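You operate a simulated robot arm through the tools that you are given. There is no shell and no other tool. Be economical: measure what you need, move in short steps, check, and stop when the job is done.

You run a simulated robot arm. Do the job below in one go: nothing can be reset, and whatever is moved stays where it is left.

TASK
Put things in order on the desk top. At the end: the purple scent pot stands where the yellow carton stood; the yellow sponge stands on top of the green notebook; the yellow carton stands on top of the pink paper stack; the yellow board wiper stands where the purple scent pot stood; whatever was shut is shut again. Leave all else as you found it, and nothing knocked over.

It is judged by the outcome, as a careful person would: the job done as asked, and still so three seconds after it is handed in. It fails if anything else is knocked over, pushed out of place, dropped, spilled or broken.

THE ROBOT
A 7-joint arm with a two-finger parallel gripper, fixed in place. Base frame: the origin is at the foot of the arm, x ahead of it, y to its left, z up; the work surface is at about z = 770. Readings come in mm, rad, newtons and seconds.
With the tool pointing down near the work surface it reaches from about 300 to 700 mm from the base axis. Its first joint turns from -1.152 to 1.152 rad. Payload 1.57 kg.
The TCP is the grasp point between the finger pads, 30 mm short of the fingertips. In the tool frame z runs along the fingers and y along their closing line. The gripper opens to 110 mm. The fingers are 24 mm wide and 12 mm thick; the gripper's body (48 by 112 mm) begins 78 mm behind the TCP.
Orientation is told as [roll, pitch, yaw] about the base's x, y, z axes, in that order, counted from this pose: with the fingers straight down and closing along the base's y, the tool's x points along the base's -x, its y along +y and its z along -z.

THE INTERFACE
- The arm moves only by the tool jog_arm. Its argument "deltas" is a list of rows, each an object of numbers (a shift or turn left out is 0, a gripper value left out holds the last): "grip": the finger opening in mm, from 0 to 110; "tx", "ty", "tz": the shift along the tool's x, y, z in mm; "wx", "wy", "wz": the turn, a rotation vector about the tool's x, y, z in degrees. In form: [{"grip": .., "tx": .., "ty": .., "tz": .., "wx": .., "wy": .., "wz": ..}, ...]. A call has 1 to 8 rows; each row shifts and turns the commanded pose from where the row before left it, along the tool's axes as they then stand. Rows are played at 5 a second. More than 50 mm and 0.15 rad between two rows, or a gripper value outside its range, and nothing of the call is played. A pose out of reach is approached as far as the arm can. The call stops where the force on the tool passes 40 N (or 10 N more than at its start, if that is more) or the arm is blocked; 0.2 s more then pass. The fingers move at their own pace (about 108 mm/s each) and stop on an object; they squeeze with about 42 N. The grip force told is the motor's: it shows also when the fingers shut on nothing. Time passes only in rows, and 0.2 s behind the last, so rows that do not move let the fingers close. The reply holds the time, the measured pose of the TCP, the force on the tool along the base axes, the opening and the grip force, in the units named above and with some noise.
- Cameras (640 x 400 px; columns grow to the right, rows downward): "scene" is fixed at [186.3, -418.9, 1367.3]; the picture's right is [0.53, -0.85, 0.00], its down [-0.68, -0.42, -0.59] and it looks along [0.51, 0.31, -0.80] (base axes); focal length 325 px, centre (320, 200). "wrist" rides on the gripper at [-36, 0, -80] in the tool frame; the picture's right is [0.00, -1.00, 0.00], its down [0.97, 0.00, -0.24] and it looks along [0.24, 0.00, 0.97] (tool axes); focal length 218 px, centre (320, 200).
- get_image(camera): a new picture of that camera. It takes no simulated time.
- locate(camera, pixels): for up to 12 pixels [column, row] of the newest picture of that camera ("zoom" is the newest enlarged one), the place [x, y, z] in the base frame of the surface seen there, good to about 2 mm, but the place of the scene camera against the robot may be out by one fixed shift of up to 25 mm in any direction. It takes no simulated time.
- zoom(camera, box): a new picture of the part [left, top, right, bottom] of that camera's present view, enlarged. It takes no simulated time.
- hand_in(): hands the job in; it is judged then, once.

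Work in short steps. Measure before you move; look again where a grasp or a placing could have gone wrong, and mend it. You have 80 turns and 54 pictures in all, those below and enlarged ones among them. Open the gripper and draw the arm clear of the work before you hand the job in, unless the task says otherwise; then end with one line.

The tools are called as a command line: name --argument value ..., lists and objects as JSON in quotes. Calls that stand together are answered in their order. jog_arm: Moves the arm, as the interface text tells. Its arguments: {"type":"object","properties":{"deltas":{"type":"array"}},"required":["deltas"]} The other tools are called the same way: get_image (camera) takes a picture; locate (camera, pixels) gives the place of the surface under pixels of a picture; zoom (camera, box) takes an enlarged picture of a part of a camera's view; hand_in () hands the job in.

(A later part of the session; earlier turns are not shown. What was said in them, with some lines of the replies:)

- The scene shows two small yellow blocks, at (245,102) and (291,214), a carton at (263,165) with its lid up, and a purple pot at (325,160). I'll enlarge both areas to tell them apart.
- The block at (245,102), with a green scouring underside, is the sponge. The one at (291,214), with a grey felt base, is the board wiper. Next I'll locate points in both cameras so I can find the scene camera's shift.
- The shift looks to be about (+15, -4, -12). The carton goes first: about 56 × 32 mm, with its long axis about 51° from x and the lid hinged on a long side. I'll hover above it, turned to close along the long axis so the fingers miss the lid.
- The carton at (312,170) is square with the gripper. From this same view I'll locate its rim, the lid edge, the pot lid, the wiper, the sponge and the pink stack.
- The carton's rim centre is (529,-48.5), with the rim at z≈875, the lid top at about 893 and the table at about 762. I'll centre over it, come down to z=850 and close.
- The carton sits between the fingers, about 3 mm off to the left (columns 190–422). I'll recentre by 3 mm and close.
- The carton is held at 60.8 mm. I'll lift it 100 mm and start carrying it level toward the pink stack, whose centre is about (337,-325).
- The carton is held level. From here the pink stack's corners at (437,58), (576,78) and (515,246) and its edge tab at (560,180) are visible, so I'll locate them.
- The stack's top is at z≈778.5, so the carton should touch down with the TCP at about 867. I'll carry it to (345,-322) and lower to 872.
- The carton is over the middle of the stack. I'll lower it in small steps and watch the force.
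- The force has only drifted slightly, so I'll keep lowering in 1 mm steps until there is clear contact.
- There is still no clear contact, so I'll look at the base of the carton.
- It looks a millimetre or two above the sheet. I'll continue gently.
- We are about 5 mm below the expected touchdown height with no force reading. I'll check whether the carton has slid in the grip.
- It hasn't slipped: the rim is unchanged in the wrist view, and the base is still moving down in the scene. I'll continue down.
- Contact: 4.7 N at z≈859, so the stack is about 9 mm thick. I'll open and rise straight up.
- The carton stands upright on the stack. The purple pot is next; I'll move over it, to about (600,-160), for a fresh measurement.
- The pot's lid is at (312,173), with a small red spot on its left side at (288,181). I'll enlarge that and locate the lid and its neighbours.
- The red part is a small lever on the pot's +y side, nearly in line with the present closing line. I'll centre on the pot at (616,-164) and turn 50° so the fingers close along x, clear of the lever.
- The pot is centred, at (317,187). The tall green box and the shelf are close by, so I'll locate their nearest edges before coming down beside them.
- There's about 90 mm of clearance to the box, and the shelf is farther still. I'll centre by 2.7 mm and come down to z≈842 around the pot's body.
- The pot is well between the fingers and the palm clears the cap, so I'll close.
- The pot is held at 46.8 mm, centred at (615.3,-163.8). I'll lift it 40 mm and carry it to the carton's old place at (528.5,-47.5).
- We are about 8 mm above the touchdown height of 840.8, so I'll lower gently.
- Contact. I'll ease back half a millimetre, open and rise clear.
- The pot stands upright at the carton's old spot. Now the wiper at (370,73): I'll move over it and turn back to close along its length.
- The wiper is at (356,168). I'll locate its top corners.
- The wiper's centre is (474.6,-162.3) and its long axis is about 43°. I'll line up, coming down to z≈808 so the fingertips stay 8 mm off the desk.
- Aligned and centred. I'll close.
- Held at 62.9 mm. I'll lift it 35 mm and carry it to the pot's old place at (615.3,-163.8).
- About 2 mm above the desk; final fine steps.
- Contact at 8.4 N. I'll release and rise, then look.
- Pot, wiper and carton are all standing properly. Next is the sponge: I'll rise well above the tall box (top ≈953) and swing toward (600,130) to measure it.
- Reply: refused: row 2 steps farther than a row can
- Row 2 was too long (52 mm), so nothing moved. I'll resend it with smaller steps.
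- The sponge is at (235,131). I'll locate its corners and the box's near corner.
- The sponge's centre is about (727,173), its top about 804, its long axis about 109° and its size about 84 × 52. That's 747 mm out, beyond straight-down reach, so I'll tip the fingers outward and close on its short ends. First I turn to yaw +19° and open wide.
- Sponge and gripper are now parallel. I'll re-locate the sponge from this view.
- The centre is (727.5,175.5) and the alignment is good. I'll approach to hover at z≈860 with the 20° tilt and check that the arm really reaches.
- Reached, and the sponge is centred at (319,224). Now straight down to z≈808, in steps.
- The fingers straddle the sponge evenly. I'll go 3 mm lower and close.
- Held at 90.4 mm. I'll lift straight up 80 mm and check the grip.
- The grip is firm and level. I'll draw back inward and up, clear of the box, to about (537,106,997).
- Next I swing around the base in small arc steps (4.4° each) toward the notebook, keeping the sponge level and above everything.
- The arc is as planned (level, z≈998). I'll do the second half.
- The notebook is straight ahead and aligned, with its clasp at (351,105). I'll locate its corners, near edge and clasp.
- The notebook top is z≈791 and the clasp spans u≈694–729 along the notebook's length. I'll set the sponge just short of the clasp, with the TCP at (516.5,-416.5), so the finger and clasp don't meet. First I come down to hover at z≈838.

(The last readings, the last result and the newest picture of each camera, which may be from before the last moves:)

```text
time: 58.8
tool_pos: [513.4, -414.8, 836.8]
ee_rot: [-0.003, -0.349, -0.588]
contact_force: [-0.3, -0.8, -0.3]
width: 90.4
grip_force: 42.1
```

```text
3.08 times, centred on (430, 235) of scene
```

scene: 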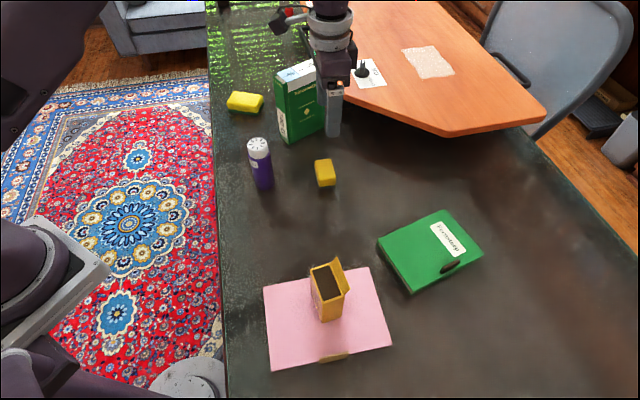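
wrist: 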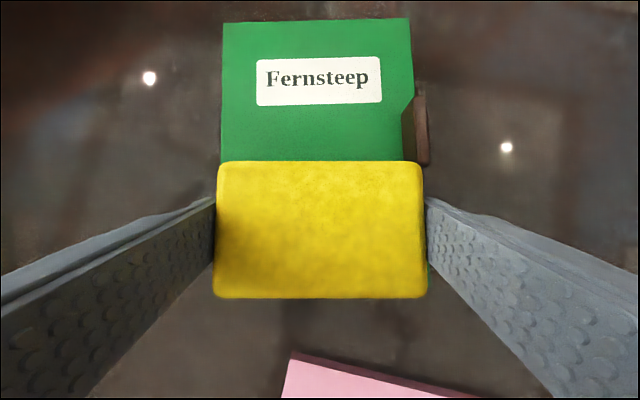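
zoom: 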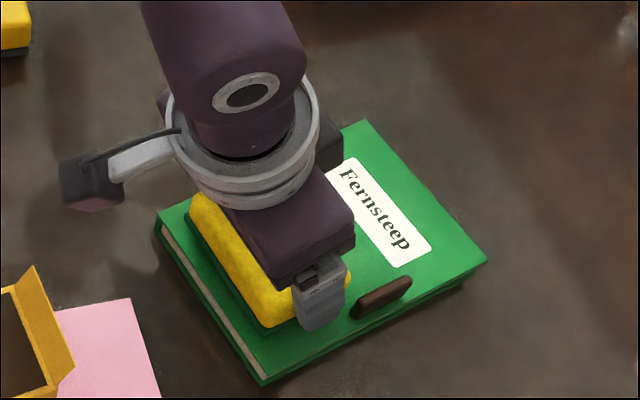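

The sponge sits over the near part of the notebook and the finger is clear of the clasp. I'll lower vertically in small steps.

jog_arm --deltas '[{"tx": 1, "tz": 2.8}, {"tx": 0.7, "tz": 1.9}, {}, {}]'

jog_arm --deltas '[{"tx": 0.35, "tz": 0.94}, {}, {}]'

jog_arm --deltas '[{"tx": 0.35, "tz": 0.94}, {}, {}]'

```text
time: 59.8
tool_pos: [512.9, -414.2, 830.2]
ee_rot: [-0.002, -0.349, -0.588]
contact_force: [-0.8, 0.0, -1.0]
width: 90.3
grip_force: 42.0
```

```text
time: 60.6
tool_pos: [514.4, -414.9, 831.1]
ee_rot: [-0.002, -0.349, -0.589]
contact_force: [0.8, -0.5, 0.2]
width: 90.5
grip_force: 42.2
```

```text
time: 61.4
tool_pos: [513.8, -415.1, 830.3]
ee_rot: [-0.001, -0.349, -0.588]
contact_force: [-0.7, -0.1, -0.6]
width: 90.5
grip_force: 42.0
```

No contact yet at z≈830, so I continue.

jog_arm --deltas '[{"tx": 0.35, "tz": 0.94}, {}, {}]'

jog_arm --deltas '[{"tx": 0.35, "tz": 0.94}, {}, {}]'

```text
time: 62.2
tool_pos: [514.0, -416.3, 829.2]
ee_rot: [-0.001, -0.349, -0.586]
contact_force: [0.0, 0.6, 2.6]
width: 90.6
grip_force: 41.7
```

```text
time: 63.0
tool_pos: [512.3, -414.8, 828.2]
ee_rot: [-0.001, -0.353, -0.586]
contact_force: [0.1, -0.4, 13.7]
width: 90.6
grip_force: 42.4
```

Contact at 13.7 N. I'll ease off, open and withdraw along the finger axis.

jog_arm --deltas '[{"tx": -0.2, "tz": -0.5}, {"grip": 96}, {"grip": 106}, {}, {"tz": -30}, {"tz": -45}, {"tz": -45}, {"tz": -45}]'

get_image --camera "wrist"

get_image --camera "scene"

```text
time: 64.8
tool_pos: [463.0, -381.6, 981.1]
ee_rot: [0.0, -0.349, -0.591]
contact_force: [-0.3, 0.4, -0.8]
width: 106.2
grip_force: 0.1
```

```text
17 pictures are left
```

wrist: 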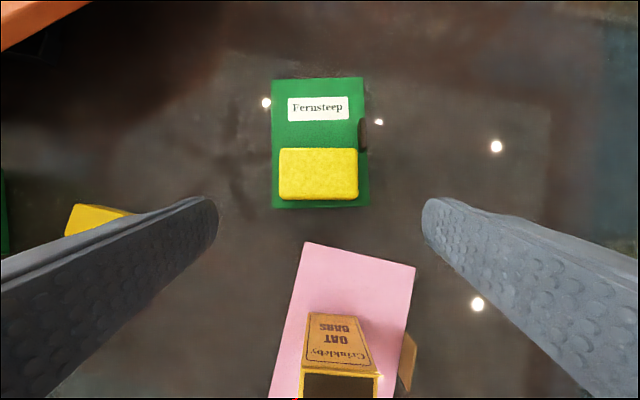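

```text
16 pictures are left
```

scene: 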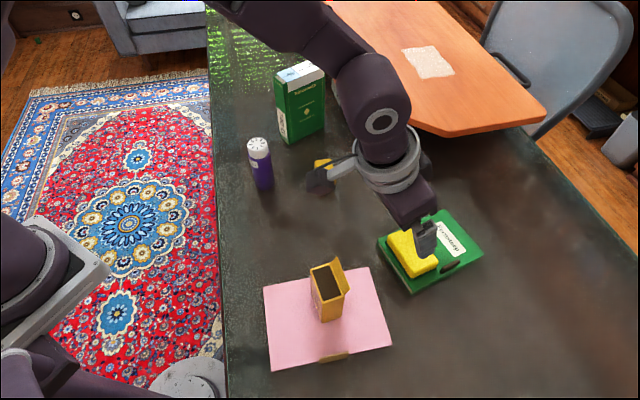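

The sponge rests flat on the notebook. I'll raise the arm clear and take a last look.

jog_arm --deltas '[{"tx": -14, "tz": -38}, {"tx": -14, "tz": -38}, {"tx": -14, "tz": -38}, {"ty": 40}, {"ty": 40}, {"ty": 40}, {"ty": 40}, {}]'

get_image --camera "scene"

zoom --camera "scene" --box '[220, 120, 500, 380]'

```text
time: 66.6
tool_pos: [554.5, -247.4, 1104.9]
ee_rot: [-0.001, -0.351, -0.589]
contact_force: [0.8, 0.2, -1.1]
width: 105.9
grip_force: 0.1
```

```text
15 pictures are left
```

scene: 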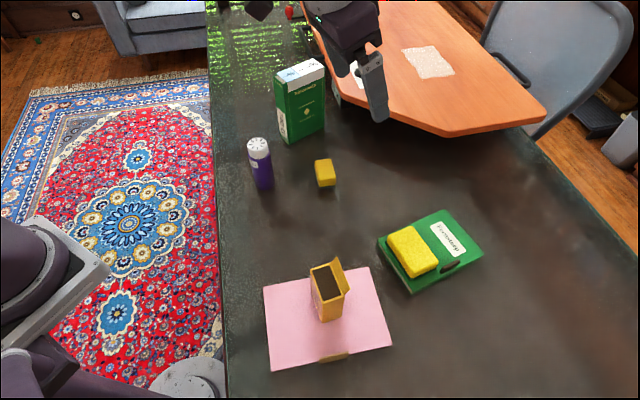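

```text
1.54 times, centred on (360, 250) of scene
```

zoom: 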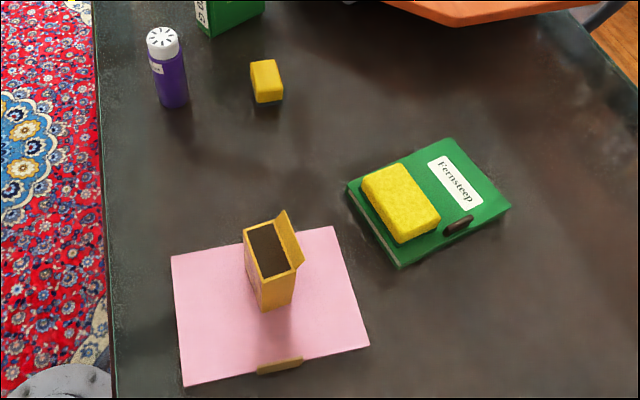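

The carton is on the pink stack, the sponge on the notebook, the pot in the carton's old place and the wiper in the pot's. All are upright, nothing else has moved, and the arm is clear with the gripper open, so I'm handing in.

hand_in

```text
The job is handed in.
```

I've handed in the job: all four items are upright where you asked, nothing else was moved or knocked over, and nothing shut had to be opened.
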